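You operate a simulated robot arm through the tools that you are given. There is no shell and no other tool.

You run a simulated robot arm. Do the job below in one go: nothing can be reset, and whatever is moved stays where it is left.

## Task
Open the wash left drawer, take the refill marked "soap" from the inside of the wash left drawer and leave it in the inside of the former blue check tray and shut the drawer again. Take the MID belt card and leave it in the white lot twenty-nine carton. Put the grey plough on the berry blank. Take the teal fold finger and put it on top of the white cherry carton on the top of the closer side table. Take the short setting block and leave it on top of the small yellow box. Take the refreeze sign and put it on the freezer bench packing bay. Open the freezer knob cover, turn the freezer temperature knob to -24 c and shut the cover again. Take the lime flavour bundle of blanks and put it on the brown slip sheet on the wash worktop. Fetch the red padlock that says "72" from the wash worktop and stand it on the right end of the former bench. Do these in any order. Set down upright: refill, belt card, short setting block, refreeze sign, red padlock.

The check looks at the end state, three seconds after you hand in, the way a careful person would. Anything else that was tipped, shoved, dropped, spilled or broken makes it a failure. Lids that push on must go on centred and level and be pressed home; caps that screw on are set level and turned clockwise until they are tight. Flat cloth is picked up by pressing the open fingertips on it (5 to 10 N) and closing them slowly along it; thin cloth reads only 2 to 8 mm in the jaws.

## Robot
A 6-joint arm with a two-finger gripper on a trunk, on a base that moves. Base frame: it is fixed to the floor where the robot stands at the start and does not move with it; the origin is under the middle of the robot, x ahead of it, y to its left, z up. Readings come in mm, degrees, newtons and seconds.
It reaches about 940 mm from its shoulder. Its first joint turns from -166.0 to 166.0 degrees. Places, roughly: berry blank [7000, 6250, 1000]; cherry carton [10000, 2500, 750]; freezer bench packing bay (21x29 cm) [4460, 5980, 900]; freezer knob cover [2200, 5700, 1100]; freezer temperature knob [2200, 5700, 1100]; grey plough [7250, 4000, 1000]; inside of the former blue check tray (27x23 cm) [-2740, 1380, 900]; lime flavour bundle of blanks [-2750, 1750, 1000]; red padlock [-2000, -1000, 1000]; refill [-2000, -1250, 750]; refreeze sign [7000, 6000, 1000]; right end of the former bench [-2700, 900, 900]; short setting block [8500, 4250, 1000]; slip sheet (44x29x1 cm) [-2300, -1300, 900]; small yellow box (10x7x6 cm) [8000, 6100, 900]; teal fold finger [7500, 4000, 1000]; wash left drawer [-2000, -1200, 800]; white lot twenty-nine carton [2750, 2000, 750]. Payload 2.54 kg.
The tool frame sits at the grasp point between the pads (the TCP): z along the fingers, y along the line on which they close. The tips reach 30 mm beyond it. The gripper opens to 116 mm; its body begins 95 mm behind the TCP.
Orientation is that of the tool frame in the base frame, as a unit quaternion [x, y, z, w]. With the fingers straight down and closing along the base's y, the tool's x points along the base's -x, its y along +y and its z along -z.

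## Interface
- The arm moves only by the tool apply_moves. Its argument "deltas" is a list of rows, each a list of 6 numbers: the shift along the tool's x, y, z in mm, then the turn, a rotation vector about the tool's x, y, z in degrees. In form: [[tx, ty, tz, ax, ay, az], ...]. A call has 1 to 20 rows; each row shifts and turns the commanded pose from where the row before left it, along the tool's axes as they then stand. "fingers" is the gripper command, from -1 (shut) to 1 (fully open), values between in proportion, set as the call begins (left out, the last holds). Rows are played at 5 a second. More than 50 mm and 8.6 degrees between two rows, or a gripper value outside its range, and nothing of the call is played. Where a pose cannot be reached the arm comes as near as it can. A force on the tool above 40 N (or 10 N above the force at the start of the call, whichever is more), or a blocked arm, ends the call early, and 0.2 s more pass. Each finger travels about 72 mm/s and halts on what it meets, pressing with about 32 N; the grip force reading is that of the motor and also rises with nothing between the fingers. The clock runs only during rows and for 0.2 s after the last one: add rows that do not move to give the fingers time. It gives the time, the measured TCP pose, the force on the tool (base axes), the opening and the grip force at its end, in the units of the frame above (readings bear some noise), with the torque about the TCP (base axes, N m) and any sound that the robot's microphone picked up.
- Cameras (640 x 400 px; columns grow to the right, rows downward): "scene" is now at [-34.1, 123.5, 1415.6]; the picture's right is [-0.27, -0.96, 0.00], its down [-0.49, 0.14, -0.86] and it looks along [0.83, -0.23, -0.51] (base axes); focal length 263 px, centre (320, 200). "wrist" rides on the gripper at [69, -15, -122] in the tool frame; the picture's right is [0.21, 0.98, 0.00], its down [-0.83, 0.18, -0.53] and it looks along [-0.52, 0.11, 0.85] (tool axes); focal length 251 px, centre (320, 200).
- capture(camera): a new picture of that camera. No time passes.
- steer(legs): drives the robot by 1 to 6 legs, each [ahead, left, turn to the left] in mm, mm and degrees, along the robot's own axes; the way and the turn of a leg run together, so that a leg with both is an arc; at most 1500 mm and 180 degrees a leg. The arm and the cameras ride along, it lands a little off, and it stops where it bumps. It gives what a move gives.
- head_to(pan, tilt): turns the head with the scene camera to pan (to the left, within 120 degrees either way) and tilt (down, from -29 to 69), counted from straight ahead of the robot. It gives what a move gives.
- locate(camera, pixels): for up to 12 pixels [column, row] of the newest picture of that camera ("zoom" is the newest enlarged one), the place [x, y, z] in the base frame of the surface seen there, good to about 3 mm. No time passes.
- inspect(camera, box): a new picture of the part [left, top, right, bottom] of that camera's present view, enlarged. No time passes.
- finish_job(): hands the job in; it is judged then, once.

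Unless the task says otherwise, let go and move clear before handing in.

The tools are called after "Call:" as name(argument=value, ...) on one line, values as JSON. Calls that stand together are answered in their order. apply_moves: Moves the arm, as the interface text tells. Its arguments: {"type":"object","properties":{"deltas":{"type":"array","items":{"type":"array","items":{"type":"number"}}},"fingers":{"type":"number"}},"required":["deltas"]} The other tools are called the same way: steer (legs) drives the base; head_to (pan, tilt) turns the head that bears the scene camera; capture (camera) takes a picture; locate (camera, pixels) gives the place of the surface under pixels of a picture; inspect (camera, box) takes an enlarged picture of a part of a camera's view; finish_job () hands the job in.

At the start:

```text
t: 0.0
tcp_pos: [646.9, -201.8, 1017.2]
tool_rot: [-0.001, 1.0, 0.0, 0.0]
ft_force: [-0.2, 0.7, 0.7]
wrist_torque: [0.0, 0.01, -0.01]
opening: 115.9
gripper_force: 0.0
robot x, y, heading: [0.3, 1.0, -0.3]
head pan, tilt (commanded): [-15.4, 30.6]
```

scene: 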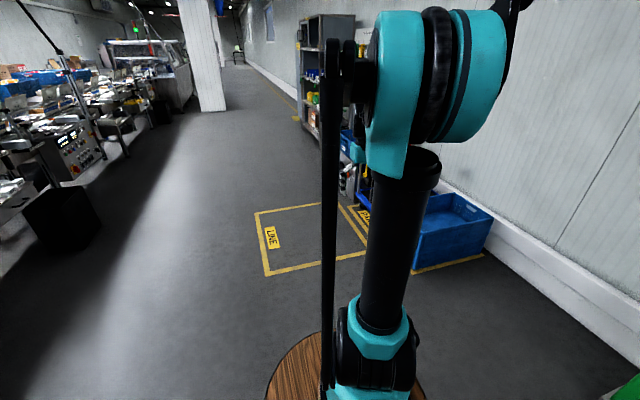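
wrist: 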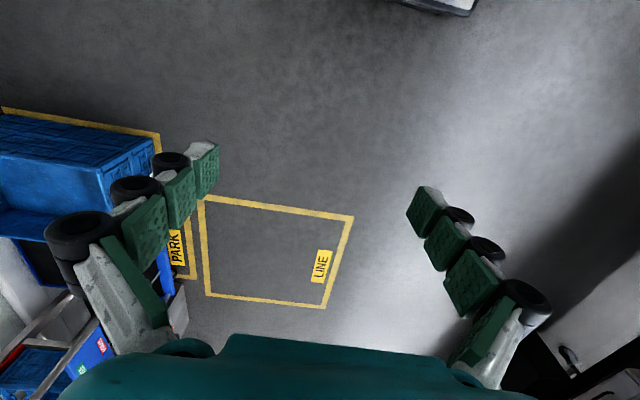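

The first pictures show the arm in front and a long aisle with benches at left; nothing of the job is near yet. I'll look around with the head to learn the layout.

Call:
head_to(pan=60, tilt=15)

Call:
capture(camera="scene")

Call:
head_to(pan=115, tilt=15)

Call:
capture(camera="scene")

Call:
head_to(pan=-110, tilt=15)

Call:
capture(camera="scene")

```text
t: 1.5
tcp_pos: [645.7, -202.5, 1015.7]
tool_rot: [0.0, 1.0, -0.001, 0.0]
ft_force: [0.3, -0.2, 0.0]
wrist_torque: [-0.01, 0.0, 0.0]
opening: 116.1
gripper_force: 0.0
robot x, y, heading: [-1.3, 0.1, -0.3]
head pan, tilt (commanded): [60.0, 15.0]
```

```text
taken
```

scene: 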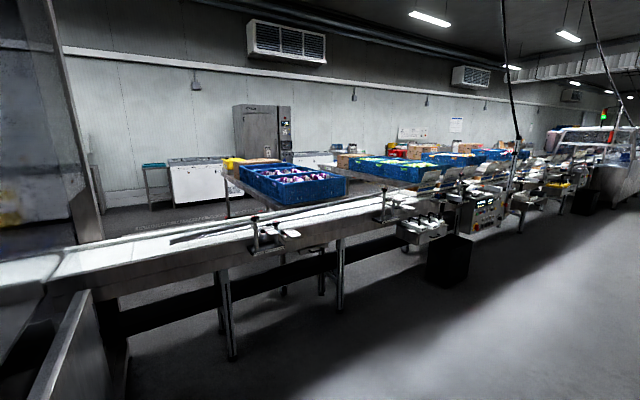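

```text
t: 2.7
tcp_pos: [646.5, -201.5, 1017.2]
tool_rot: [0.0, 1.0, -0.001, 0.001]
ft_force: [0.6, 1.2, -0.3]
wrist_torque: [0.01, -0.01, -0.01]
opening: 115.9
gripper_force: 0.1
robot x, y, heading: [-0.4, -2.2, 0.0]
head pan, tilt (commanded): [115.0, 15.0]
```

```text
taken
```

scene: 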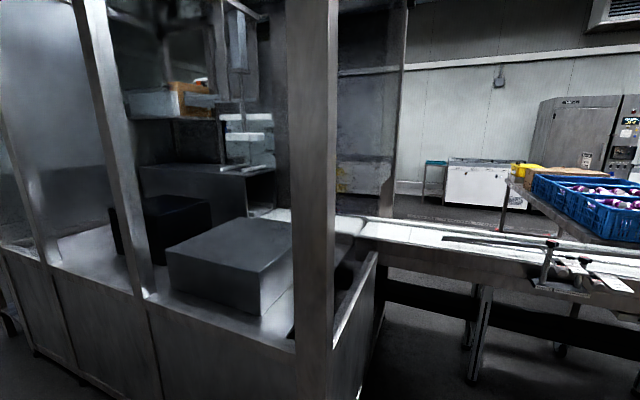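

```text
t: 5.9
tcp_pos: [646.0, -202.1, 1016.3]
tool_rot: [0.0, 1.0, -0.001, 0.002]
ft_force: [0.4, -0.8, -0.4]
wrist_torque: [0.02, 0.01, 0.0]
opening: 116.0
gripper_force: 0.0
robot x, y, heading: [-1.0, -3.5, 0.1]
head pan, tilt (commanded): [-110.0, 15.0]
```

```text
taken
```

scene: 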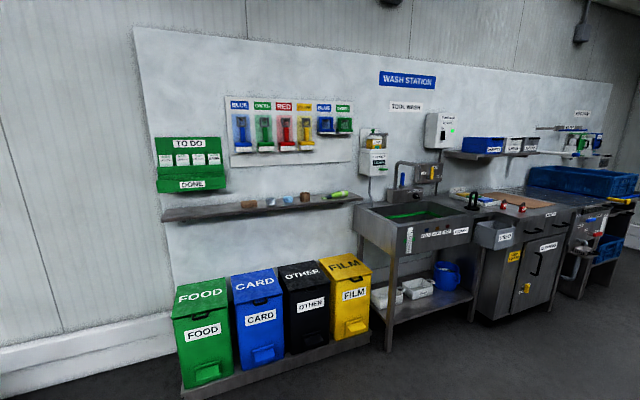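

The wash station with sinks, worktop and drawer is behind to the right (pixels ~470–640, 190–300). I'll locate its parts and zoom in.

Call:
inspect(camera="scene", box=[440, 120, 640, 320])

Call:
locate(camera="scene", pixels=[[478, 200], [502, 203], [515, 250], [550, 250], [525, 200], [500, 240], [395, 330], [250, 205], [500, 320], [600, 300]])

```text
2.00 times, centred on (540, 220) of scene
```

zoom: 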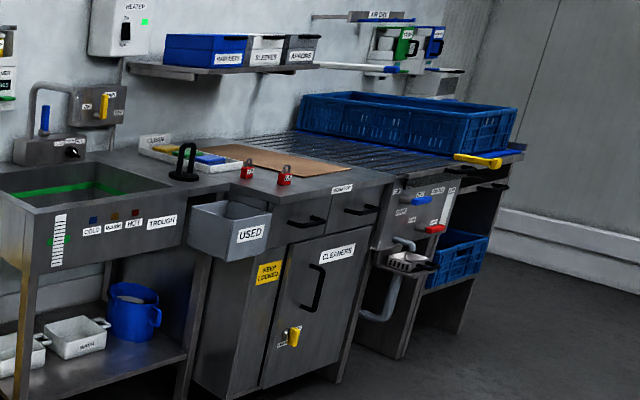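

```text
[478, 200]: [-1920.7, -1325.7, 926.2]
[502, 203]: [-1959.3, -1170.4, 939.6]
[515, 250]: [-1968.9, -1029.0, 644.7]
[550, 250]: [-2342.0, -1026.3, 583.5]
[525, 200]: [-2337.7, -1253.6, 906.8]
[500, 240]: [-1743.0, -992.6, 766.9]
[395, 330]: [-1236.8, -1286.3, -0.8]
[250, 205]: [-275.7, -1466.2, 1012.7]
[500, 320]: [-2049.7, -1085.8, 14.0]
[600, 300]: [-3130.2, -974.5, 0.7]
```

The left drawer is at about (-2000, -1000, 800) facing +y, with two red padlocks on the worktop. Next I look down at my own base to learn its footprint, then ahead and behind.

Call:
head_to(pan=0, tilt=69)

Call:
capture(camera="scene")

Call:
head_to(pan=-60, tilt=20)

Call:
capture(camera="scene")

Call:
head_to(pan=20, tilt=5)

Call:
capture(camera="scene")

```text
t: 7.8
tcp_pos: [646.4, -202.7, 1017.0]
tool_rot: [0.0, 1.0, 0.0, 0.001]
ft_force: [0.3, -0.1, 1.2]
wrist_torque: [-0.01, 0.0, 0.01]
opening: 116.1
gripper_force: 0.0
robot x, y, heading: [-2.2, 0.9, -0.5]
head pan, tilt (commanded): [0.0, 68.8]
```

```text
taken
```

scene: 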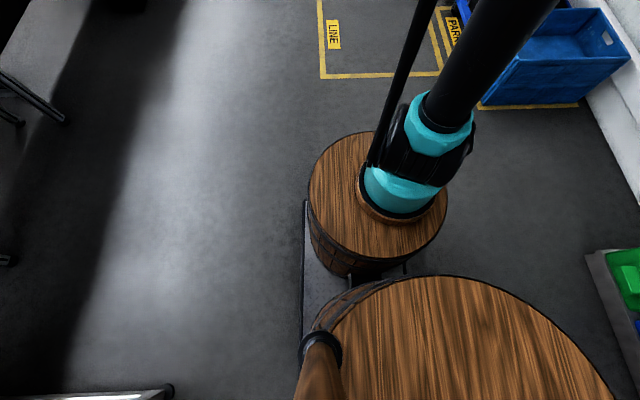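

```text
t: 9.1
tcp_pos: [646.7, -201.7, 1017.2]
tool_rot: [0.001, 1.0, -0.001, 0.0]
ft_force: [-1.1, 0.2, 0.6]
wrist_torque: [-0.01, 0.02, -0.03]
opening: 116.3
gripper_force: 0.0
robot x, y, heading: [-1.8, 0.6, -0.1]
head pan, tilt (commanded): [-60.0, 20.0]
```

```text
taken
```

scene: 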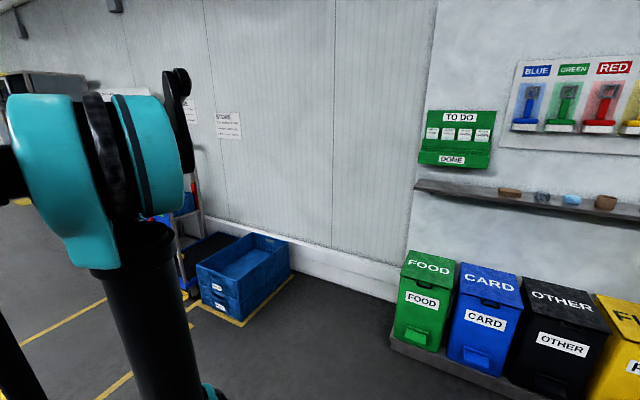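

```text
t: 10.7
tcp_pos: [646.1, -201.5, 1017.8]
tool_rot: [0.0, 1.0, -0.001, 0.001]
ft_force: [-0.6, 0.1, 0.1]
wrist_torque: [-0.01, -0.03, -0.02]
opening: 116.2
gripper_force: 0.1
robot x, y, heading: [0.3, -1.2, -0.1]
head pan, tilt (commanded): [20.0, 5.0]
```

```text
taken
```

scene: 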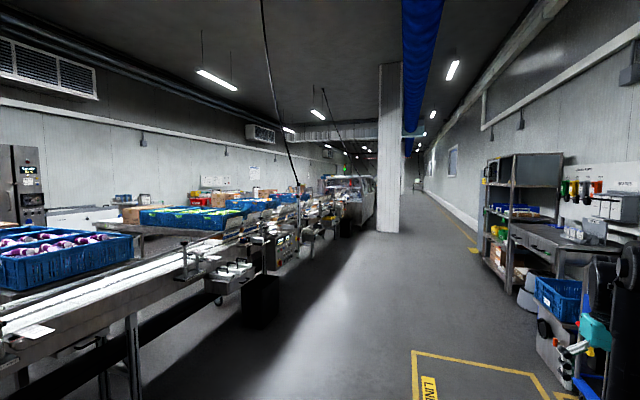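

I want the base's footprint measured, so I look down again and locate points on the barrels and arm base.

Call:
head_to(pan=0, tilt=69)

Call:
capture(camera="scene")

Call:
locate(camera="scene", pixels=[[360, 140], [315, 180], [445, 205], [370, 245], [305, 205], [310, 270], [470, 300], [600, 390], [320, 320], [400, 190], [412, 110]])

```text
t: 12.0
tcp_pos: [645.9, -201.9, 1016.3]
tool_rot: [0.0, 1.0, -0.001, 0.001]
ft_force: [0.2, 0.3, -0.3]
wrist_torque: [0.0, -0.01, 0.01]
opening: 116.3
gripper_force: 0.1
robot x, y, heading: [-3.9, 2.0, -0.4]
head pan, tilt (commanded): [0.0, 68.8]
```

```text
taken
```

scene: 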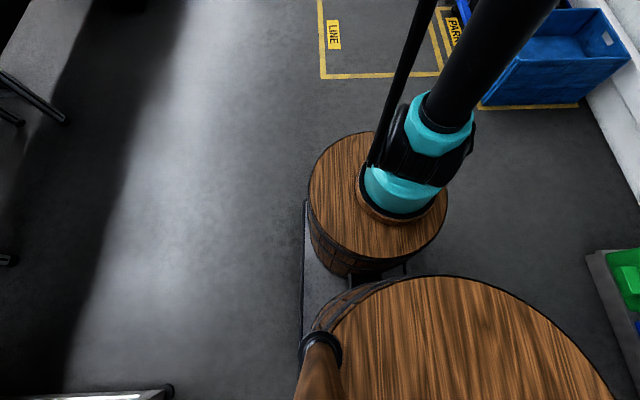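

```text
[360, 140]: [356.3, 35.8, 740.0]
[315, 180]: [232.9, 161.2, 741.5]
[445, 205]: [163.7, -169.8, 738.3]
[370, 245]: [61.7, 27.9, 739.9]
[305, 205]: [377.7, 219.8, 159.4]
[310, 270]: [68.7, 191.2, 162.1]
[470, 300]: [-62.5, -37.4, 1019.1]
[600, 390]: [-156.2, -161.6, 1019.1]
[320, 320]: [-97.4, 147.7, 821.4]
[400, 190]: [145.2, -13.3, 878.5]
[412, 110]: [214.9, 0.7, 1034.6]
```

The small barrel carrying the arm is centred near (200, 0) with the base about ±220 wide. Now I look behind to the left to see the former bench and a clear path.

Call:
head_to(pan=120, tilt=25)

Call:
capture(camera="scene")

Call:
locate(camera="scene", pixels=[[20, 330], [80, 370], [10, 200], [60, 250], [110, 300], [200, 330], [300, 300], [360, 340], [180, 80], [320, 100]])

Call:
head_to(pan=-120, tilt=20)

Call:
capture(camera="scene")

Call:
locate(camera="scene", pixels=[[450, 200], [460, 250], [500, 230], [560, 200], [600, 180], [620, 300], [580, 380], [400, 380], [350, 200]])

```text
t: 14.0
tcp_pos: [645.3, -201.7, 1015.7]
tool_rot: [0.0, 1.0, 0.0, 0.001]
ft_force: [0.0, 0.1, -0.5]
wrist_torque: [0.0, 0.01, 0.0]
opening: 116.2
gripper_force: 0.0
robot x, y, heading: [-1.9, 1.5, -0.0]
head pan, tilt (commanded): [120.0, 25.0]
```

```text
taken
```

scene: 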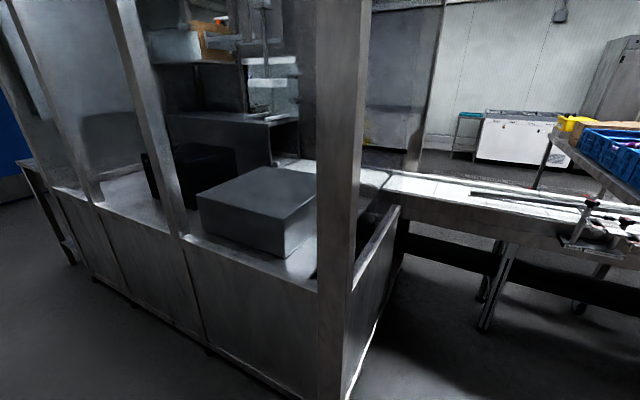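

```text
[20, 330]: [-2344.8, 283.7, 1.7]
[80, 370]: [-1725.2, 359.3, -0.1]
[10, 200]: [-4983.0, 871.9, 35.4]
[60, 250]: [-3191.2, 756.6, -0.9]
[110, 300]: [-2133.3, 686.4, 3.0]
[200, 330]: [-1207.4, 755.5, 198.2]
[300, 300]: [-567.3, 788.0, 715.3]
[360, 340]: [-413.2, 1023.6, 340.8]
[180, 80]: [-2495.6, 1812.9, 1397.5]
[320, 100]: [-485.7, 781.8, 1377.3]
```

```text
t: 17.4
tcp_pos: [646.5, -203.4, 1016.6]
tool_rot: [0.0, 1.0, -0.001, 0.001]
ft_force: [0.1, 0.3, 0.3]
wrist_torque: [-0.03, -0.01, 0.02]
opening: 116.1
gripper_force: 0.0
robot x, y, heading: [0.1, -0.8, 0.1]
head pan, tilt (commanded): [-120.0, 20.0]
```

```text
taken
```

scene: 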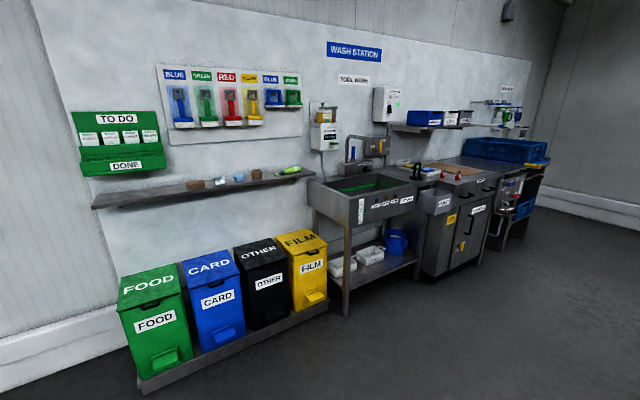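

```text
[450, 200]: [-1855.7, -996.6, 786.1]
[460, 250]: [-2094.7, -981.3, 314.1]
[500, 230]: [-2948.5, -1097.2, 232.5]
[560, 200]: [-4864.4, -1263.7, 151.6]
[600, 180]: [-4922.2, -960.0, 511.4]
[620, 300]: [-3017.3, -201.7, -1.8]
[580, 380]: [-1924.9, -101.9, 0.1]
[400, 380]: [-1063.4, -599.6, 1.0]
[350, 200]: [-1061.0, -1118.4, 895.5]
```

The way back along the aisle is clear (floor at (-1925,-102) and (-3017,-202)). I'll back up to the wash station and turn to face it.

Call:
steer(legs=[[-1500, 0, 0], [-450, -100, 0], [0, 0, -90]])

Call:
head_to(pan=0, tilt=35)

Call:
capture(camera="scene")

```text
t: 31.2
tcp_pos: [-2199.7, -748.2, 1017.3]
tool_rot: [0.708, 0.706, -0.001, 0.001]
ft_force: [0.0, -0.3, 0.1]
wrist_torque: [-0.01, 0.0, -0.01]
opening: 116.0
gripper_force: 0.0
robot x, y, heading: [-2000.2, -105.8, -90.2]
head pan, tilt (commanded): [-120.0, 20.0]
```

```text
t: 33.2
tcp_pos: [-2200.4, -750.1, 1016.4]
tool_rot: [0.708, 0.706, -0.002, 0.0]
ft_force: [-1.0, 0.8, -0.1]
wrist_torque: [0.01, -0.01, 0.02]
opening: 116.1
gripper_force: 0.1
robot x, y, heading: [-1993.7, -104.4, -90.0]
head pan, tilt (commanded): [0.0, 35.0]
```

```text
taken
```

scene: 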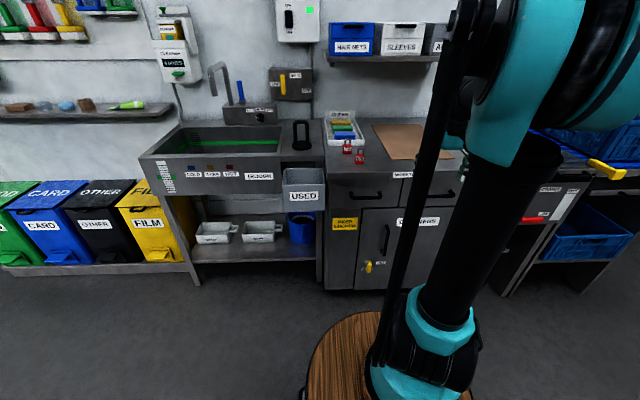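

Now I face the wash bench; the left drawer's handle shows at pixel (352,196), padlocks near (347,146) and (359,157). Zooming in for labels and locating handle points.

Call:
inspect(camera="scene", box=[280, 80, 480, 280])

Call:
locate(camera="scene", pixels=[[352, 196], [340, 194], [366, 196], [340, 205], [325, 180], [322, 200], [400, 185], [360, 158], [347, 147], [400, 140], [410, 170], [345, 170]])

```text
2.00 times, centred on (380, 180) of scene
```

zoom: 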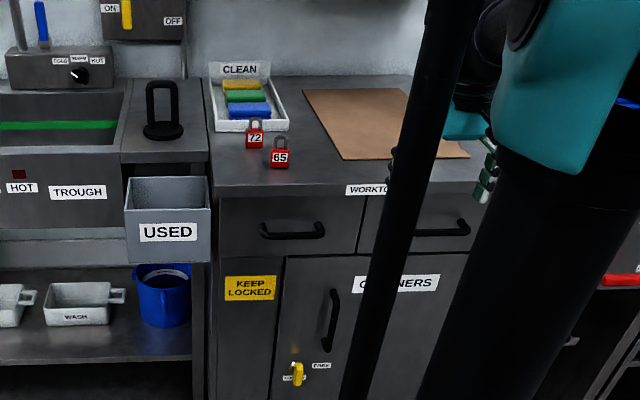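

```text
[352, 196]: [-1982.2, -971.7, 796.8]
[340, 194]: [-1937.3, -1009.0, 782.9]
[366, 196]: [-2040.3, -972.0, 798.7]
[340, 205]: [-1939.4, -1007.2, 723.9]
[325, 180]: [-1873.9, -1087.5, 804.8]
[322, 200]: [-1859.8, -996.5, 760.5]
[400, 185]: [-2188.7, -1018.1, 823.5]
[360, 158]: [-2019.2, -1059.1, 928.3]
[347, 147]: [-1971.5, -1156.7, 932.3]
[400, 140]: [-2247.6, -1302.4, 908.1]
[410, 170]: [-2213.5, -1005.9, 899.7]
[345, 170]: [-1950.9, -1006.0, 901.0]
```

The handle bar is at z≈797, y≈-972, x≈-1945…-2045; padlock "72" is the left one at (-1971,-1157,932). I'll back off about 100 mm and turn the gripper to point horizontally at the drawer.

Call:
steer(legs=[[-100, 0, 0]])

Call:
apply_moves(deltas=[[0, 0, 0, 0, -8.2, 0], [0, 0, 0, 0, -8.2, 0], [0, 0, 0, 0, -8.2, 0], [0, 0, 0, 0, -8.2, 0], [0, 0, 0, 0, -8.2, 0], [0, 0, 0, 0, -8.2, 0], [0, 0, 0, 0, -8.2, 0], [0, 0, 0, 0, -8.2, 0], [0, 0, 0, 0, -8.2, 0], [0, 0, 0, 0, -8.2, 0], [0, 0, 0, 0, -8, 0]])

Call:
apply_moves(deltas=[[0, 0, 0, 0, 0, 8.2], [0, 0, 0, 0, 0, 8.2], [0, 0, 0, 0, 0, 8.2], [0, 0, 0, 0, 0, 8.2], [0, 0, 0, 0, 0, 8.2], [0, 0, 0, 0, 0, 8.2], [0, 0, 0, 0, 0, 8.2], [0, 0, 0, 0, 0, 8.2], [0, 0, 0, 0, 0, 8.2], [0, 0, 0, 0, 0, 8.2], [0, 0, 0, 0, 0, 8], [0, 0, 0, 0, 0, 0]])

Call:
capture(camera="scene")

Call:
capture(camera="wrist")

```text
t: 34.4
tcp_pos: [-2197.3, -648.0, 1016.1]
tool_rot: [0.708, 0.706, -0.001, 0.0]
ft_force: [0.6, 0.5, 0.2]
wrist_torque: [-0.01, -0.03, 0.02]
opening: 115.7
gripper_force: 0.2
robot x, y, heading: [-1993.8, -6.3, -89.8]
head pan, tilt (commanded): [0.0, 35.0]
```

```text
t: 36.8
tcp_pos: [-2200.1, -647.8, 1017.3]
tool_rot: [-0.499, -0.5, 0.502, -0.5]
ft_force: [0.0, -0.2, 0.4]
wrist_torque: [-0.01, 0.02, -0.04]
opening: 116.2
gripper_force: 0.0
robot x, y, heading: [-2001.3, -0.1, -89.8]
head pan, tilt (commanded): [0.0, 35.0]
```

```text
t: 39.4
tcp_pos: [-2198.7, -648.3, 1016.6]
tool_rot: [0.707, -0.001, 0.0, 0.708]
ft_force: [-0.3, 0.2, -0.8]
wrist_torque: [0.01, 0.02, 0.0]
opening: 116.3
gripper_force: 0.1
robot x, y, heading: [-1999.6, -5.4, -90.0]
head pan, tilt (commanded): [0.0, 35.0]
```

```text
taken
```

scene: 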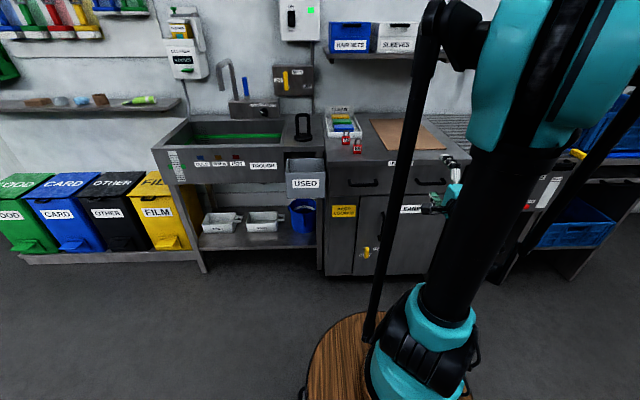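

```text
taken
```

wrist: 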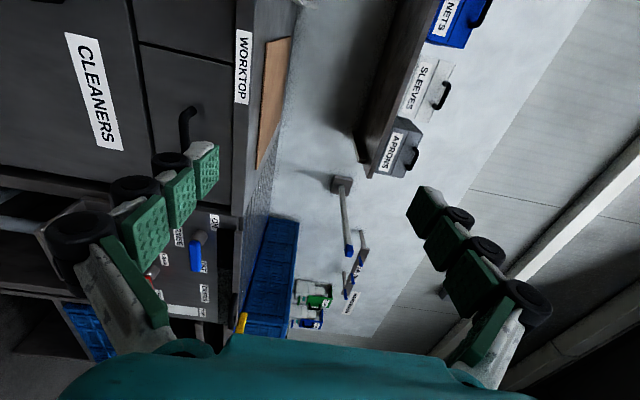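

The gripper points along -y with the fingers one above the other. I move it in front of the left drawer's handle and check with the wrist camera.

Call:
apply_moves(deltas=[[23.2, -24.4, 16, 0, 0, 0], [23.2, -24.4, 16, 0, 0, 0], [23.2, -24.4, 16, 0, 0, 0], [23.2, -24.4, 16, 0, 0, 0], [23.2, -24.4, 16, 0, 0, 0], [23.2, -24.4, 16, 0, 0, 0], [23.2, -24.4, 16, 0, 0, 0], [23.2, -24.4, 16, 0, 0, 0], [23.2, -24.4, 16, 0, 0, 0], [0, 0, 30, 0, 0, 0], [0, 0, 20, 0, 0, 0], [0, 0, 0, 0, 0, 0]])

Call:
capture(camera="scene")

Call:
capture(camera="wrist")

```text
t: 42.0
tcp_pos: [-1993.9, -882.5, 959.6]
tool_rot: [0.706, 0.0, -0.001, 0.708]
ft_force: [-0.7, -0.9, 0.3]
wrist_torque: [-0.02, -0.03, 0.01]
opening: 116.0
gripper_force: 0.1
out of reach, approached as far as the arm can: row 1, 2, 3, 4, 5, 6, 7, 8, 9
robot x, y, heading: [-1997.5, -1.0, -90.0]
head pan, tilt (commanded): [0.0, 35.0]
```

```text
taken
```

scene: 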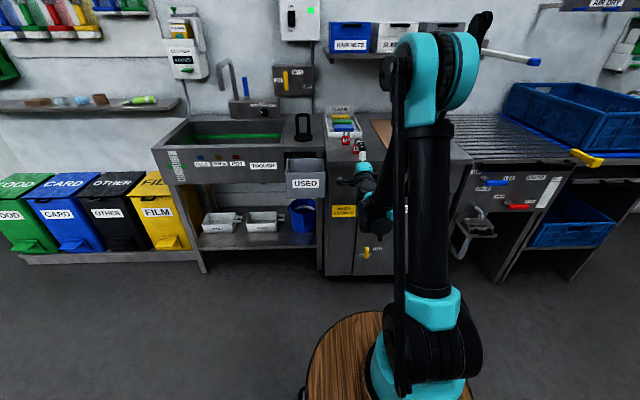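

```text
taken
```

wrist: 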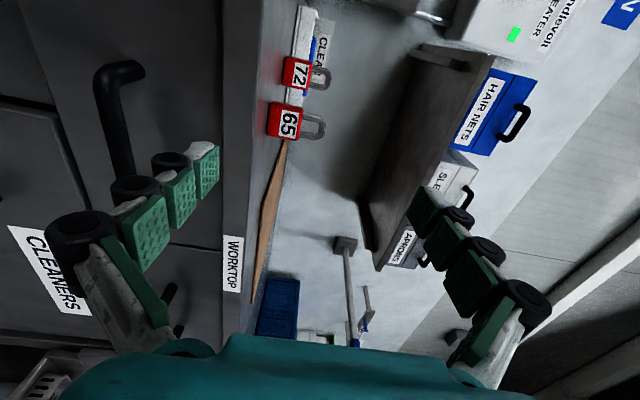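

The gripper stopped at z≈960 because the arm could not fold lower with a level wrist this close. I try lowering in small steps to learn the limit before shifting the base.

Call:
apply_moves(deltas=[[0, -20, 0, 0, 0, 0], [0, -20, 0, 0, 0, 0], [0, 0, 0, 0, 0, 0]])

```text
t: 42.8
tcp_pos: [-1996.2, -888.0, 928.0]
tool_rot: [0.707, 0.0, -0.001, 0.707]
ft_force: [-0.1, 0.4, -0.6]
wrist_torque: [0.02, -0.02, -0.01]
opening: 116.1
gripper_force: 0.1
out of reach, approached as far as the arm can: row 2
robot x, y, heading: [-1995.7, 0.6, -89.8]
head pan, tilt (commanded): [0.0, 35.0]
```

The limit slopes outward, so a level grip works if the handle is about 870 mm from the shoulder. I check the space behind me before backing up.

Call:
head_to(pan=120, tilt=50)

Call:
capture(camera="scene")

Call:
locate(camera="scene", pixels=[[320, 100], [200, 100], [100, 100], [450, 150], [320, 300], [400, 300], [250, 350], [150, 300], [320, 50], [550, 100]])

Call:
head_to(pan=-120, tilt=50)

Call:
capture(camera="scene")

Call:
locate(camera="scene", pixels=[[320, 100], [200, 100], [500, 100], [450, 200], [320, 300], [400, 250], [250, 350], [550, 300], [320, 50], [600, 60]])

```text
t: 44.8
tcp_pos: [-1996.4, -888.0, 929.4]
tool_rot: [0.708, 0.0, -0.001, 0.707]
ft_force: [0.5, -0.8, 0.4]
wrist_torque: [0.03, 0.0, 0.0]
opening: 115.9
gripper_force: 0.1
robot x, y, heading: [-1996.5, -0.5, -90.2]
head pan, tilt (commanded): [120.0, 50.0]
```

```text
taken
```

scene: 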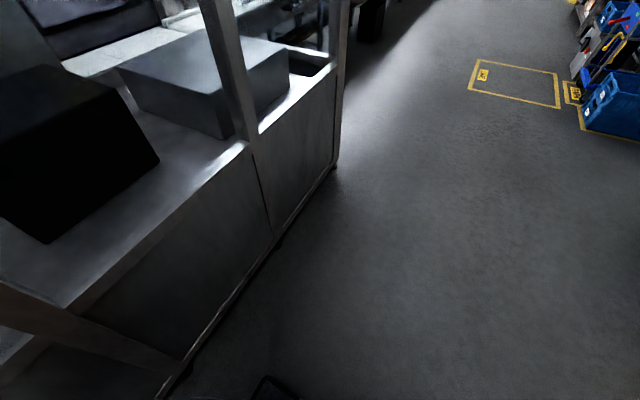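

```text
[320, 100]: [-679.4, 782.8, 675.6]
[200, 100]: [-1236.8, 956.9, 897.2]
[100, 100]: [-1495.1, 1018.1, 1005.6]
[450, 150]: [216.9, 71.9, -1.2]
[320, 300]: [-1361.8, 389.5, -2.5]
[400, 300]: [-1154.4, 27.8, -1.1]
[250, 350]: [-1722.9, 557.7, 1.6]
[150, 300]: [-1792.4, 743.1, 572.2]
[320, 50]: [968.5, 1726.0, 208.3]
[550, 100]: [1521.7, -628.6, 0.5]
```

```text
t: 48.1
tcp_pos: [-1995.1, -888.6, 928.9]
tool_rot: [0.707, 0.0, -0.001, 0.707]
ft_force: [0.3, -0.5, -0.6]
wrist_torque: [-0.02, -0.02, -0.02]
opening: 116.0
gripper_force: 0.1
robot x, y, heading: [-1998.4, -1.6, -90.3]
head pan, tilt (commanded): [-120.0, 50.0]
```

```text
taken
```

scene: 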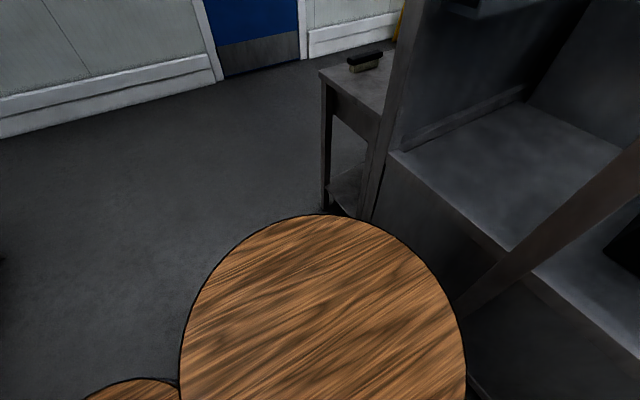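

```text
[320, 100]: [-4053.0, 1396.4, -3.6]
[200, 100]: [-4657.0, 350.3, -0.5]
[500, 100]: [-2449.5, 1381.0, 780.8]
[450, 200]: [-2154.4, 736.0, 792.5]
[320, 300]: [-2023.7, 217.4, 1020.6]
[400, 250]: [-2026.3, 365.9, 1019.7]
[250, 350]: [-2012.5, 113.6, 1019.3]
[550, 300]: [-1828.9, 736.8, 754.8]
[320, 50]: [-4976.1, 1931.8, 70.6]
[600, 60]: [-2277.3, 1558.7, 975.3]
```

The rear of my base is at about y=+400 and the former's panel is at y≈737, so I can back up a bit. I back up 130 mm, then lower the gripper to handle height.

Call:
steer(legs=[[-130, 0, 0]])

Call:
head_to(pan=0, tilt=35)

Call:
apply_moves(deltas=[[1, -10, 35, 0, 0, 0], [1, -10, 35, 0, 0, 0], [1, -10, 35, 0, 0, 0], [1, -25, 5, 0, 0, 0], [0, -25, 0, 0, 0, 0], [0, -25, 0, 0, 0, 0], [0, -27, 0, 0, 0, 0], [0, 0, 0, 0, 0, 0]])

Call:
capture(camera="scene")

Call:
capture(camera="wrist")

```text
t: 49.5
tcp_pos: [-1993.9, -753.5, 929.2]
tool_rot: [0.707, 0.001, -0.001, 0.707]
ft_force: [-0.4, 0.2, 0.1]
wrist_torque: [0.01, -0.03, 0.01]
opening: 116.0
gripper_force: 0.0
robot x, y, heading: [-1995.5, 132.0, -90.4]
head pan, tilt (commanded): [-120.0, 50.0]
```

```text
t: 51.5
tcp_pos: [-1993.4, -753.1, 928.1]
tool_rot: [0.707, 0.002, -0.001, 0.707]
ft_force: [-0.2, -0.3, 0.1]
wrist_torque: [0.0, 0.01, -0.01]
opening: 115.9
gripper_force: 0.0
robot x, y, heading: [-1997.5, 135.3, -90.1]
head pan, tilt (commanded): [0.0, 35.0]
```

```text
t: 53.2
tcp_pos: [-1988.1, -876.7, 808.7]
tool_rot: [0.708, 0.001, -0.001, 0.706]
ft_force: [0.2, -0.3, 0.4]
wrist_torque: [0.02, -0.02, -0.04]
opening: 116.1
gripper_force: 0.0
out of reach, approached as far as the arm can: row 7
robot x, y, heading: [-1997.0, 129.7, -89.9]
head pan, tilt (commanded): [0.0, 35.0]
```

```text
taken
```

scene: 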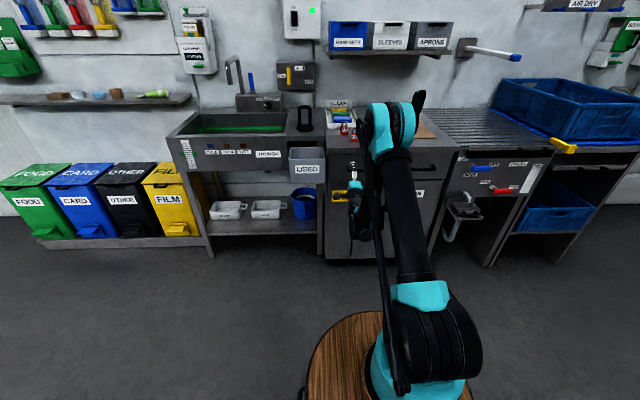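

```text
taken
```

wrist: 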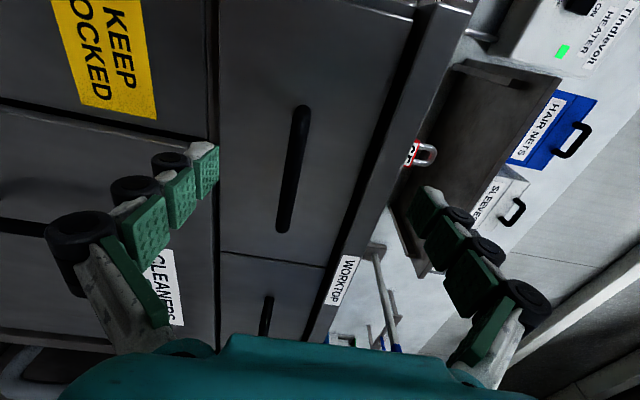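

The handle bar now lies between the fingers in the wrist view (pixels (300,110)–(285,230)). I locate it precisely.

Call:
locate(camera="wrist", pixels=[[301, 115], [294, 165], [284, 225], [288, 165], [300, 165], [260, 165], [330, 165], [360, 170], [392, 150]])

```text
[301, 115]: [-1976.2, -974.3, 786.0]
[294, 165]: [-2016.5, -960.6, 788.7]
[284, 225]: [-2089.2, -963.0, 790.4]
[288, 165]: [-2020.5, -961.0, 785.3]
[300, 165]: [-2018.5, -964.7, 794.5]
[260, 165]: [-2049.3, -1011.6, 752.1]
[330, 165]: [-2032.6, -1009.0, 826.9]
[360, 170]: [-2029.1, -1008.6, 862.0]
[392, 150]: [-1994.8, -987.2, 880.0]
```

The bar's centre is about (-2032, -968, 789) with the drawer panel at y≈-1010. I advance so the pads straddle the bar and close.

Call:
apply_moves(deltas=[[-24, -2, 15, 0, 0, 0], [-23, -8, 15, 0, 0, 0], [0, -10, 15, 0, 0, 0], [0, 0, 20, 0, 0, 0], [0, 0, 16, 0, 0, 0], [0, 0, 0, 0, 0, 0]])

Call:
capture(camera="wrist")

```text
t: 54.6
tcp_pos: [-2034.4, -959.3, 787.3]
tool_rot: [0.707, 0.0, 0.0, 0.707]
ft_force: [0.0, 0.1, 0.3]
wrist_torque: [0.01, 0.02, 0.01]
opening: 115.8
gripper_force: 0.1
robot x, y, heading: [-1993.5, 132.5, -89.9]
head pan, tilt (commanded): [0.0, 35.0]
```

```text
taken
```

wrist: 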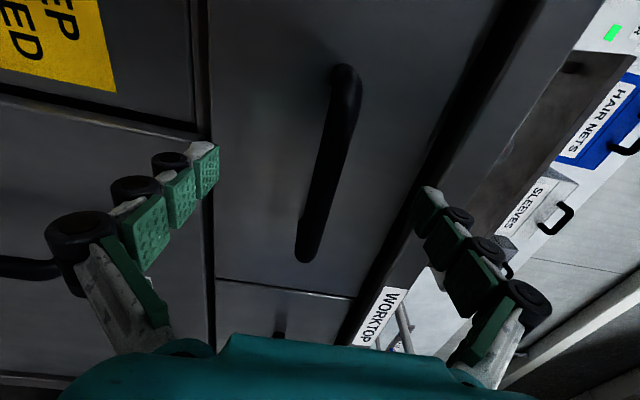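

Bar is centred between the pads (around pixel (325,180)). Closing the gripper on it now.

Call:
apply_moves(deltas=[[0, 0, 0, 0, 0, 0], [0, 0, 0, 0, 0, 0], [0, 0, 0, 0, 0, 0], [0, 0, 0, 0, 0, 0], [0, 0, 0, 0, 0, 0], [0, 0, 0, 0, 0, 0]], fingers=-1)

Call:
capture(camera="wrist")

```text
t: 55.9
tcp_pos: [-2035.7, -959.2, 790.9]
tool_rot: [0.706, 0.001, -0.001, 0.708]
ft_force: [1.1, -3.2, 26.4]
wrist_torque: [-0.27, -0.12, 0.48]
opening: 14.8
gripper_force: 40.5
robot x, y, heading: [-1994.7, 131.2, -89.8]
head pan, tilt (commanded): [0.0, 35.0]
stopped in row 6: the force on the tool passed its limit at 41 N (the readings are from after the stop); the commanded pose is now the measured one
```

```text
taken
```

wrist: 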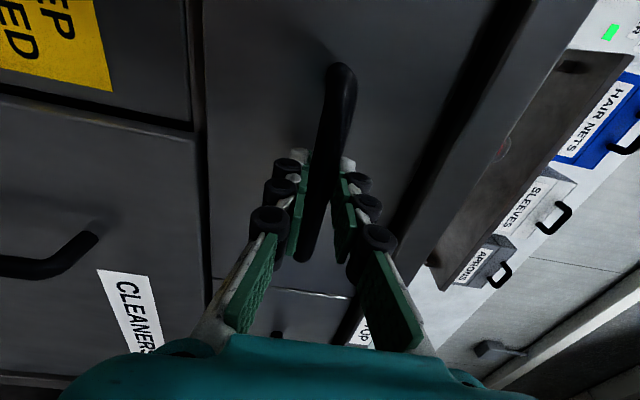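

The bar is gripped (14.8 mm opening). I ease up 2 mm to relieve the vertical force and begin pulling with the arm.

Call:
apply_moves(deltas=[[0, 2, 0, 0, 0, 0], [0, 0, 0, 0, 0, 0]])

Call:
apply_moves(deltas=[[0, 0, -8, 0, 0, 0], [0, 0, -8, 0, 0, 0], [0, 0, -8, 0, 0, 0], [0, 0, -8, 0, 0, 0], [0, 0, -8, 0, 0, 0], [0, 0, 0, 0, 0, 0]])

Call:
capture(camera="scene")

```text
t: 56.5
tcp_pos: [-2034.7, -959.1, 790.5]
tool_rot: [0.707, 0.0, 0.0, 0.707]
ft_force: [5.4, -2.0, 6.0]
wrist_torque: [-0.04, -0.09, -0.34]
opening: 14.6
gripper_force: 40.9
robot x, y, heading: [-1995.7, 133.1, -90.0]
head pan, tilt (commanded): [0.0, 35.0]
```

```text
t: 57.9
tcp_pos: [-2036.2, -919.6, 790.0]
tool_rot: [0.707, -0.001, -0.001, 0.707]
ft_force: [-22.6, 0.7, -14.5]
wrist_torque: [0.17, -0.01, -0.26]
opening: 14.8
gripper_force: 40.6
robot x, y, heading: [-1996.6, 132.5, -90.1]
head pan, tilt (commanded): [0.0, 35.0]
```

```text
taken
```

scene: 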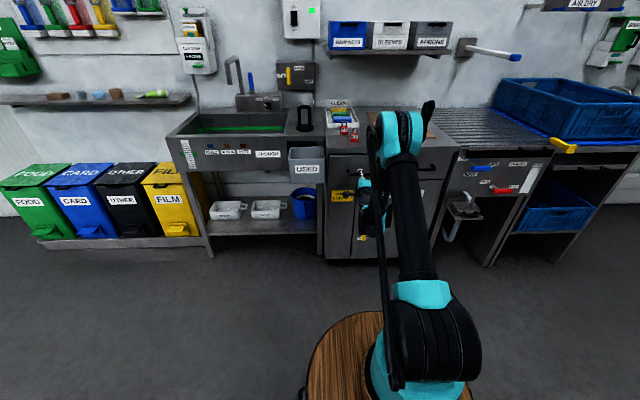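

The drawer follows (opened 40 mm) with about 23 N of side force, so I add a slight shift toward -x while pulling on.

Call:
apply_moves(deltas=[[-1, -0.5, -6, 0, 0, 0], [-1, -0.5, -8, 0, 0, 0], [0, 0, -8, 0, 0, 0], [0, 0, -8, 0, 0, 0], [0, 0, 0, 0, 0, 0]])

```text
t: 59.1
tcp_pos: [-2038.2, -891.9, 790.0]
tool_rot: [0.708, 0.0, -0.001, 0.707]
ft_force: [-16.6, 0.6, -10.0]
wrist_torque: [0.14, -0.03, -0.22]
opening: 14.7
gripper_force: 40.9
robot x, y, heading: [-1996.9, 130.6, -89.9]
head pan, tilt (commanded): [0.0, 35.0]
```

Drawer is about 70 mm open. I continue by driving the base back in small legs while holding the handle.

Call:
steer(legs=[[-50, 0, 0]])

```text
t: 60.0
tcp_pos: [-2037.3, -844.0, 789.4]
tool_rot: [0.707, -0.001, -0.002, 0.707]
ft_force: [-26.5, -2.2, -14.4]
wrist_torque: [0.13, -0.07, -0.45]
opening: 14.5
gripper_force: 40.9
robot x, y, heading: [-1998.5, 181.8, -89.7]
head pan, tilt (commanded): [0.0, 35.0]
```

Call:
apply_moves(deltas=[[-1.5, -0.5, 0, 0, 0, 0], [-1, -0.5, 0, 0, 0, 0], [0, 0, 0, 0, 0, 0]])

Call:
steer(legs=[[-60, 0, 0]])

Call:
capture(camera="scene")

Call:
capture(camera="wrist")

```text
t: 60.8
tcp_pos: [-2037.7, -843.0, 790.2]
tool_rot: [0.708, 0.0, -0.001, 0.707]
ft_force: [7.8, 1.2, -0.7]
wrist_torque: [0.0, -0.08, 0.27]
opening: 14.8
gripper_force: 41.0
robot x, y, heading: [-1994.0, 182.9, -90.1]
head pan, tilt (commanded): [0.0, 35.0]
```

```text
t: 61.8
tcp_pos: [-2039.7, -785.4, 790.2]
tool_rot: [0.707, -0.001, -0.002, 0.707]
ft_force: [-15.0, -1.8, -2.7]
wrist_torque: [0.02, -0.1, -0.45]
opening: 14.5
gripper_force: 41.1
robot x, y, heading: [-1998.2, 238.5, -89.8]
head pan, tilt (commanded): [0.0, 35.0]
```

```text
taken
```

scene: 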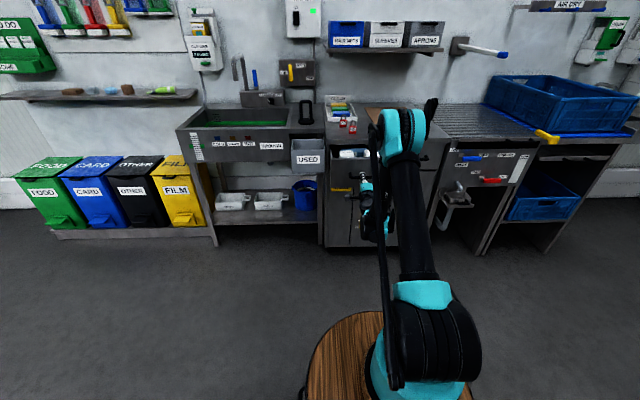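

```text
taken
```

wrist: 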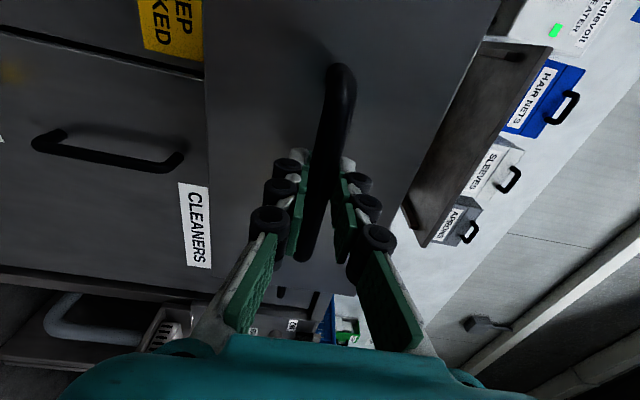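

The drawer is open about 175 mm and white items show inside (pixel (355,152)). I zoom in.

Call:
inspect(camera="scene", box=[310, 90, 430, 190])

Call:
locate(camera="scene", pixels=[[345, 153], [355, 152], [363, 153], [340, 158], [350, 160], [340, 150], [333, 160]])

```text
4.00 times, centred on (370, 140) of scene
```

zoom: 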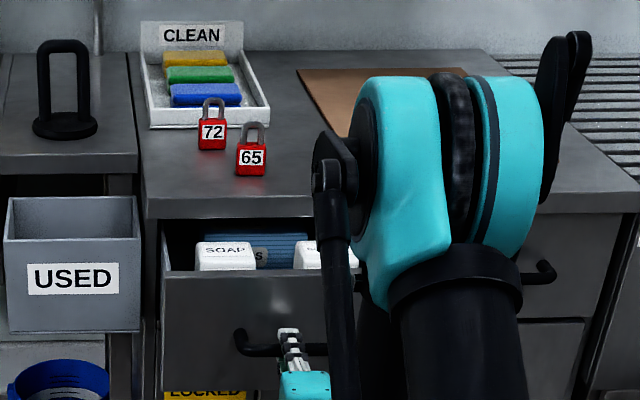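

```text
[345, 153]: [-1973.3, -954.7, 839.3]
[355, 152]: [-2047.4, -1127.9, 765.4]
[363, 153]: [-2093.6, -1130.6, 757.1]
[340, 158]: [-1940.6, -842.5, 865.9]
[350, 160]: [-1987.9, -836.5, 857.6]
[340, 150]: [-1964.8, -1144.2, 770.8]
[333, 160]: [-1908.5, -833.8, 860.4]
```

The left white bottle in the drawer reads "SOAP"; another white one is at the right. I release the handle, back away, and turn the gripper to point down to look inside from above.

Call:
apply_moves(deltas=[[0, 0, 0, 0, 0, 0], [0, 0, 0, 0, 0, 0], [0, 0, 0, 0, 0, 0], [0, 0, 0, 0, 0, 0]], fingers=1)

Call:
steer(legs=[[-40, 0, 0]])

Call:
apply_moves(deltas=[[0, 0, 0, 0, 0, -8.2], [0, 0, 0, 0, 0, -8.2], [0, 20, 0, 0, 0, -8.2], [0, 20, 0, 0, 0, -8.2], [0, 20, 0, 0, 0, -8.2], [0, 20, 0, 0, 0, -8.2]])

```text
t: 62.8
tcp_pos: [-2040.7, -785.6, 790.6]
tool_rot: [0.707, -0.001, -0.003, 0.707]
ft_force: [-0.2, -1.0, 0.7]
wrist_torque: [0.02, -0.02, 0.0]
opening: 116.0
gripper_force: 0.0
robot x, y, heading: [-1994.4, 239.3, -89.9]
head pan, tilt (commanded): [0.0, 35.0]
```

```text
t: 63.6
tcp_pos: [-2041.7, -745.5, 789.6]
tool_rot: [0.707, -0.002, -0.003, 0.707]
ft_force: [-0.6, -0.2, 0.0]
wrist_torque: [0.01, 0.01, 0.02]
opening: 115.9
gripper_force: 0.1
robot x, y, heading: [-1994.6, 275.5, -90.0]
head pan, tilt (commanded): [0.0, 35.0]
```

```text
t: 65.0
tcp_pos: [-2002.5, -744.6, 860.4]
tool_rot: [0.644, 0.293, -0.297, 0.641]
ft_force: [0.4, 0.0, -0.6]
wrist_torque: [-0.02, -0.02, -0.04]
opening: 116.0
gripper_force: 0.1
robot x, y, heading: [-1996.0, 275.1, -90.1]
head pan, tilt (commanded): [0.0, 35.0]
```

Halfway through the roll; I finish it and pitch the gripper down while raising it above the worktop.

Call:
apply_moves(deltas=[[0, 0, 0, 0, 0, -8.16], [0, 0, 0, 0, 0, -8.16], [0, 0, 0, 0, 0, -8.16], [0, 0, 0, 0, 0, -8.16], [0, 0, 0, 0, 0, -8.16], [-40, 0, 0, 0, 0, 0], [-40, 0, 0, 0, 0, 0], [-40, 0, 0, 0, 0, 0], [-40, 0, 0, 0, 0, 0], [-30, 0, 0, 0, 0, 0]])

Call:
apply_moves(deltas=[[0, 0, 0, 0, 8.2, 0], [0, 0, 0, 0, 8.2, 0], [0, 0, 0, 0, 8.2, 0], [0, 0, 0, 0, 8.2, 0], [0, 0, 0, 0, 8.2, 0], [0, 0, 0, 0, 8.2, 0], [0, 0, 0, 0, 8.2, 0], [0, 0, 0, 0, 8.2, 0], [0, 0, 0, 0, 8.2, 0], [0, 0, 0, 0, 8.2, 0], [0, 0, 0, 0, 8.0, 0], [0, 0, 0, 0, 0, 0]])

Call:
capture(camera="wrist")

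Call:
capture(camera="scene")

```text
t: 67.2
tcp_pos: [-2000.1, -744.1, 1052.2]
tool_rot: [-0.502, -0.499, 0.503, -0.497]
ft_force: [-0.3, -0.9, 0.2]
wrist_torque: [0.04, -0.04, -0.02]
opening: 115.8
gripper_force: 0.1
robot x, y, heading: [-1997.6, 279.0, -90.2]
head pan, tilt (commanded): [0.0, 35.0]
```

```text
t: 69.8
tcp_pos: [-1888.6, -726.1, 1051.7]
tool_rot: [0.738, 0.66, -0.14, -0.032]
ft_force: [0.1, -0.6, -0.7]
wrist_torque: [0.02, -0.03, 0.0]
opening: 115.9
gripper_force: 0.0
out of reach, approached as far as the arm can: row 1, 3, 4, 5, 6, 7, 8, 9, 10, 11
robot x, y, heading: [-1996.3, 278.9, -90.0]
head pan, tilt (commanded): [0.0, 35.0]
```

```text
taken
```

wrist: 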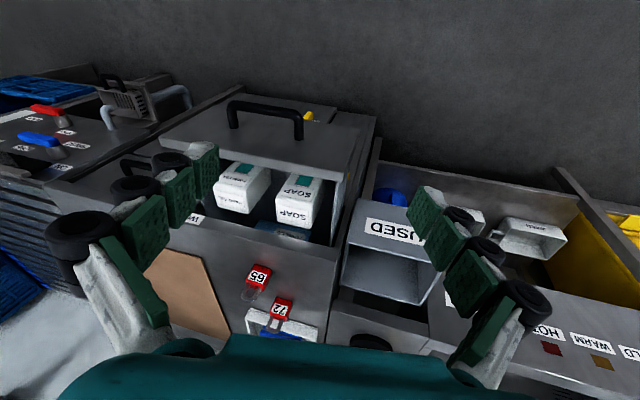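

```text
taken
```

scene: 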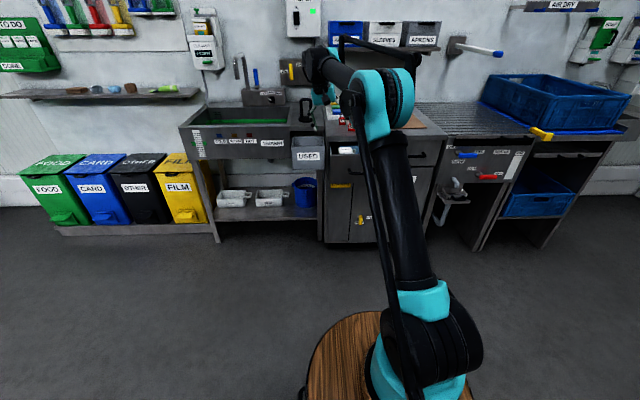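

The arm cannot hold the gripper straight down at that distance. I retract it, level the gripper, then drive closer to the open drawer.

Call:
apply_moves(deltas=[[39, -5, -5.5, 0, 0, 0], [39, -5, -5.5, 0, 0, 0], [39, -5, -5.5, 0, 0, 0], [39, -5, -5.5, 0, 0, 0], [0, 0, 0, -4.7, 2.95, -2.1], [0, 0, 0, -4.7, 2.95, -2.1], [0, 0, 0, -4.6, 2.9, -2.1], [40, 0, 0, 0, 0, 0], [40, 0, 0, 0, 0, 0], [40, 0, 0, 0, 0, 0], [40, 0, 0, 0, 0, 0], [0, 0, 0, 0, 0, 0]])

```text
t: 72.4
tcp_pos: [-1892.6, -406.7, 1040.6]
tool_rot: [0.702, 0.699, -0.127, -0.061]
ft_force: [0.6, 0.3, -0.9]
wrist_torque: [-0.02, -0.05, -0.02]
opening: 116.0
gripper_force: 0.1
out of reach, approached as far as the arm can: row 5, 6, 7
robot x, y, heading: [-1998.8, 282.5, -89.9]
head pan, tilt (commanded): [0.0, 35.0]
```

Still tilted about 16°; now that the arm is retracted I try levelling again.

Call:
apply_moves(deltas=[[0, 0, 0, -5.1, 1.8, -0.1], [0, 0, 0, -5.1, 1.8, -0.1], [0, 0, 0, -5.1, 1.8, 0], [0, 0, 0, 0, 0, 0]])

Call:
capture(camera="scene")

```text
t: 73.4
tcp_pos: [-1895.4, -408.2, 1036.3]
tool_rot: [0.701, 0.699, -0.129, -0.058]
ft_force: [-0.4, -0.5, 0.1]
wrist_torque: [-0.02, -0.02, -0.01]
opening: 116.0
gripper_force: 0.0
out of reach, approached as far as the arm can: row 1, 2, 3
robot x, y, heading: [-1998.5, 283.3, -89.7]
head pan, tilt (commanded): [0.0, 35.0]
```

```text
taken
```

scene: 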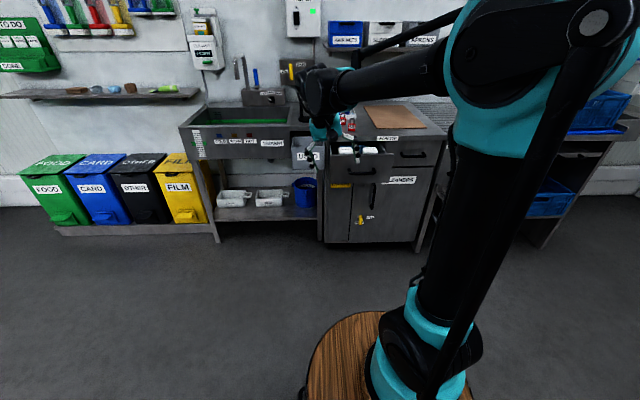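

The wrist sits against a joint limit in this place. I move the gripper toward -x (where it started, right of the arm) and level it there.

Call:
apply_moves(deltas=[[0, -40, 0, 0, 0, 0], [0, -40, 0, 0, 0, 0], [0, -40, 0, 0, 0, 0], [0, -40, 0, 0, 0, 0], [0, -40, 0, 0, 0, 0], [0, -40, 0, 0, 0, 0], [0, -40, 0, 0, 0, 0], [0, 0, 0, -5.1, 1.8, -0.1], [0, 0, 0, -5.1, 1.8, -0.1], [0, 0, 0, -5.1, 1.8, 0], [0, 0, 0, 0, 0, 0]])

Call:
capture(camera="scene")

```text
t: 75.8
tcp_pos: [-2054.5, -395.4, 1104.1]
tool_rot: [0.705, 0.694, -0.129, -0.063]
ft_force: [1.1, -0.2, -0.9]
wrist_torque: [0.03, -0.01, 0.02]
opening: 116.1
gripper_force: 0.0
out of reach, approached as far as the arm can: row 5, 6, 7, 8, 9, 10
robot x, y, heading: [-1996.8, 282.3, -89.6]
head pan, tilt (commanded): [0.0, 35.0]
```

```text
taken
```

scene: 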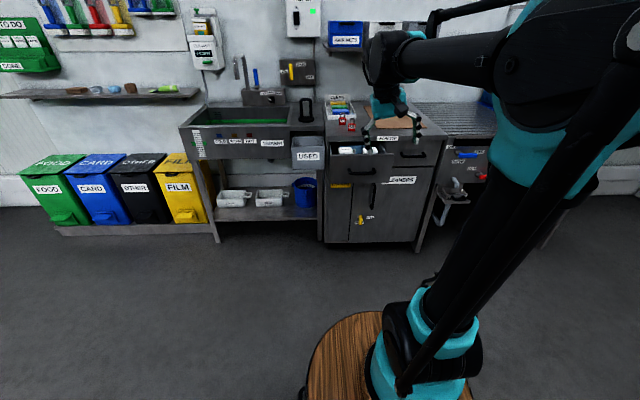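

The wrist ended in an awkward joint branch after the out-of-reach rotation. I pitch the gripper back up to horizontal here where there's room, then retry.

Call:
apply_moves(deltas=[[0, 0, 0, 0, -8.2, 0], [0, 0, 0, 0, -8.2, 0], [0, 0, 0, 0, -8.2, 0], [0, 0, 0, 0, -8.2, 0], [0, 0, 0, 0, -8.2, 0], [0, 0, 0, 0, -8.2, 0], [0, 0, 0, 0, -8.2, 0], [0, 0, 0, 0, -8.2, 0], [0, 0, 0, 0, -8.2, 0], [0, 0, 0, 0, 0, 0]])

Call:
capture(camera="scene")

```text
t: 78.0
tcp_pos: [-2052.2, -395.3, 1104.1]
tool_rot: [0.486, 0.593, -0.527, 0.366]
ft_force: [0.1, -0.2, 0.0]
wrist_torque: [-0.02, 0.0, 0.0]
opening: 115.8
gripper_force: 0.0
robot x, y, heading: [-1997.6, 282.4, -89.9]
head pan, tilt (commanded): [0.0, 35.0]
```

```text
taken
```

scene: 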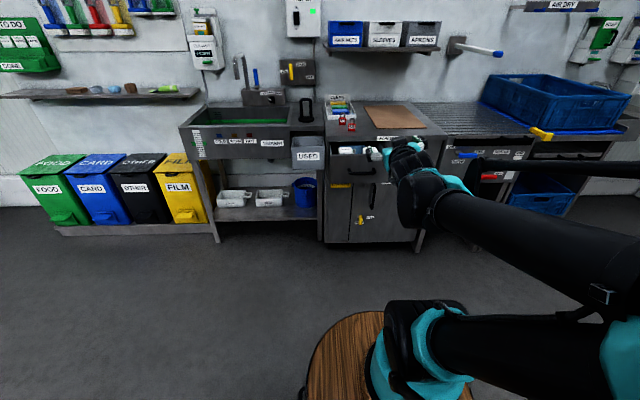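

The gripper is near horizontal with a roll error of about 15°. I correct that, move to the start-like spot relative to the body, then pitch down again.

Call:
apply_moves(deltas=[[0, 0, 0, -1.03, -3.57, 5.13], [0, 0, 0, -1.03, -3.57, 5.13], [0, 0, 0, -1.03, -3.57, 5.13], [0, -40, 0, 0, 0, 0], [0, -40, 0, 0, 0, 0], [0, -40, 0, 0, 0, 0], [0, -27, 0, 0, 0, 0], [0, 0, 0, 0, 0, 0]])

```text
t: 79.8
tcp_pos: [-2186.7, -392.5, 1114.8]
tool_rot: [0.486, 0.515, -0.514, 0.484]
ft_force: [-0.1, 0.9, -0.1]
wrist_torque: [-0.01, -0.03, -0.03]
opening: 116.1
gripper_force: 0.0
out of reach, approached as far as the arm can: row 1, 2, 3, 4
robot x, y, heading: [-1994.8, 277.8, -90.0]
head pan, tilt (commanded): [0.0, 35.0]
```

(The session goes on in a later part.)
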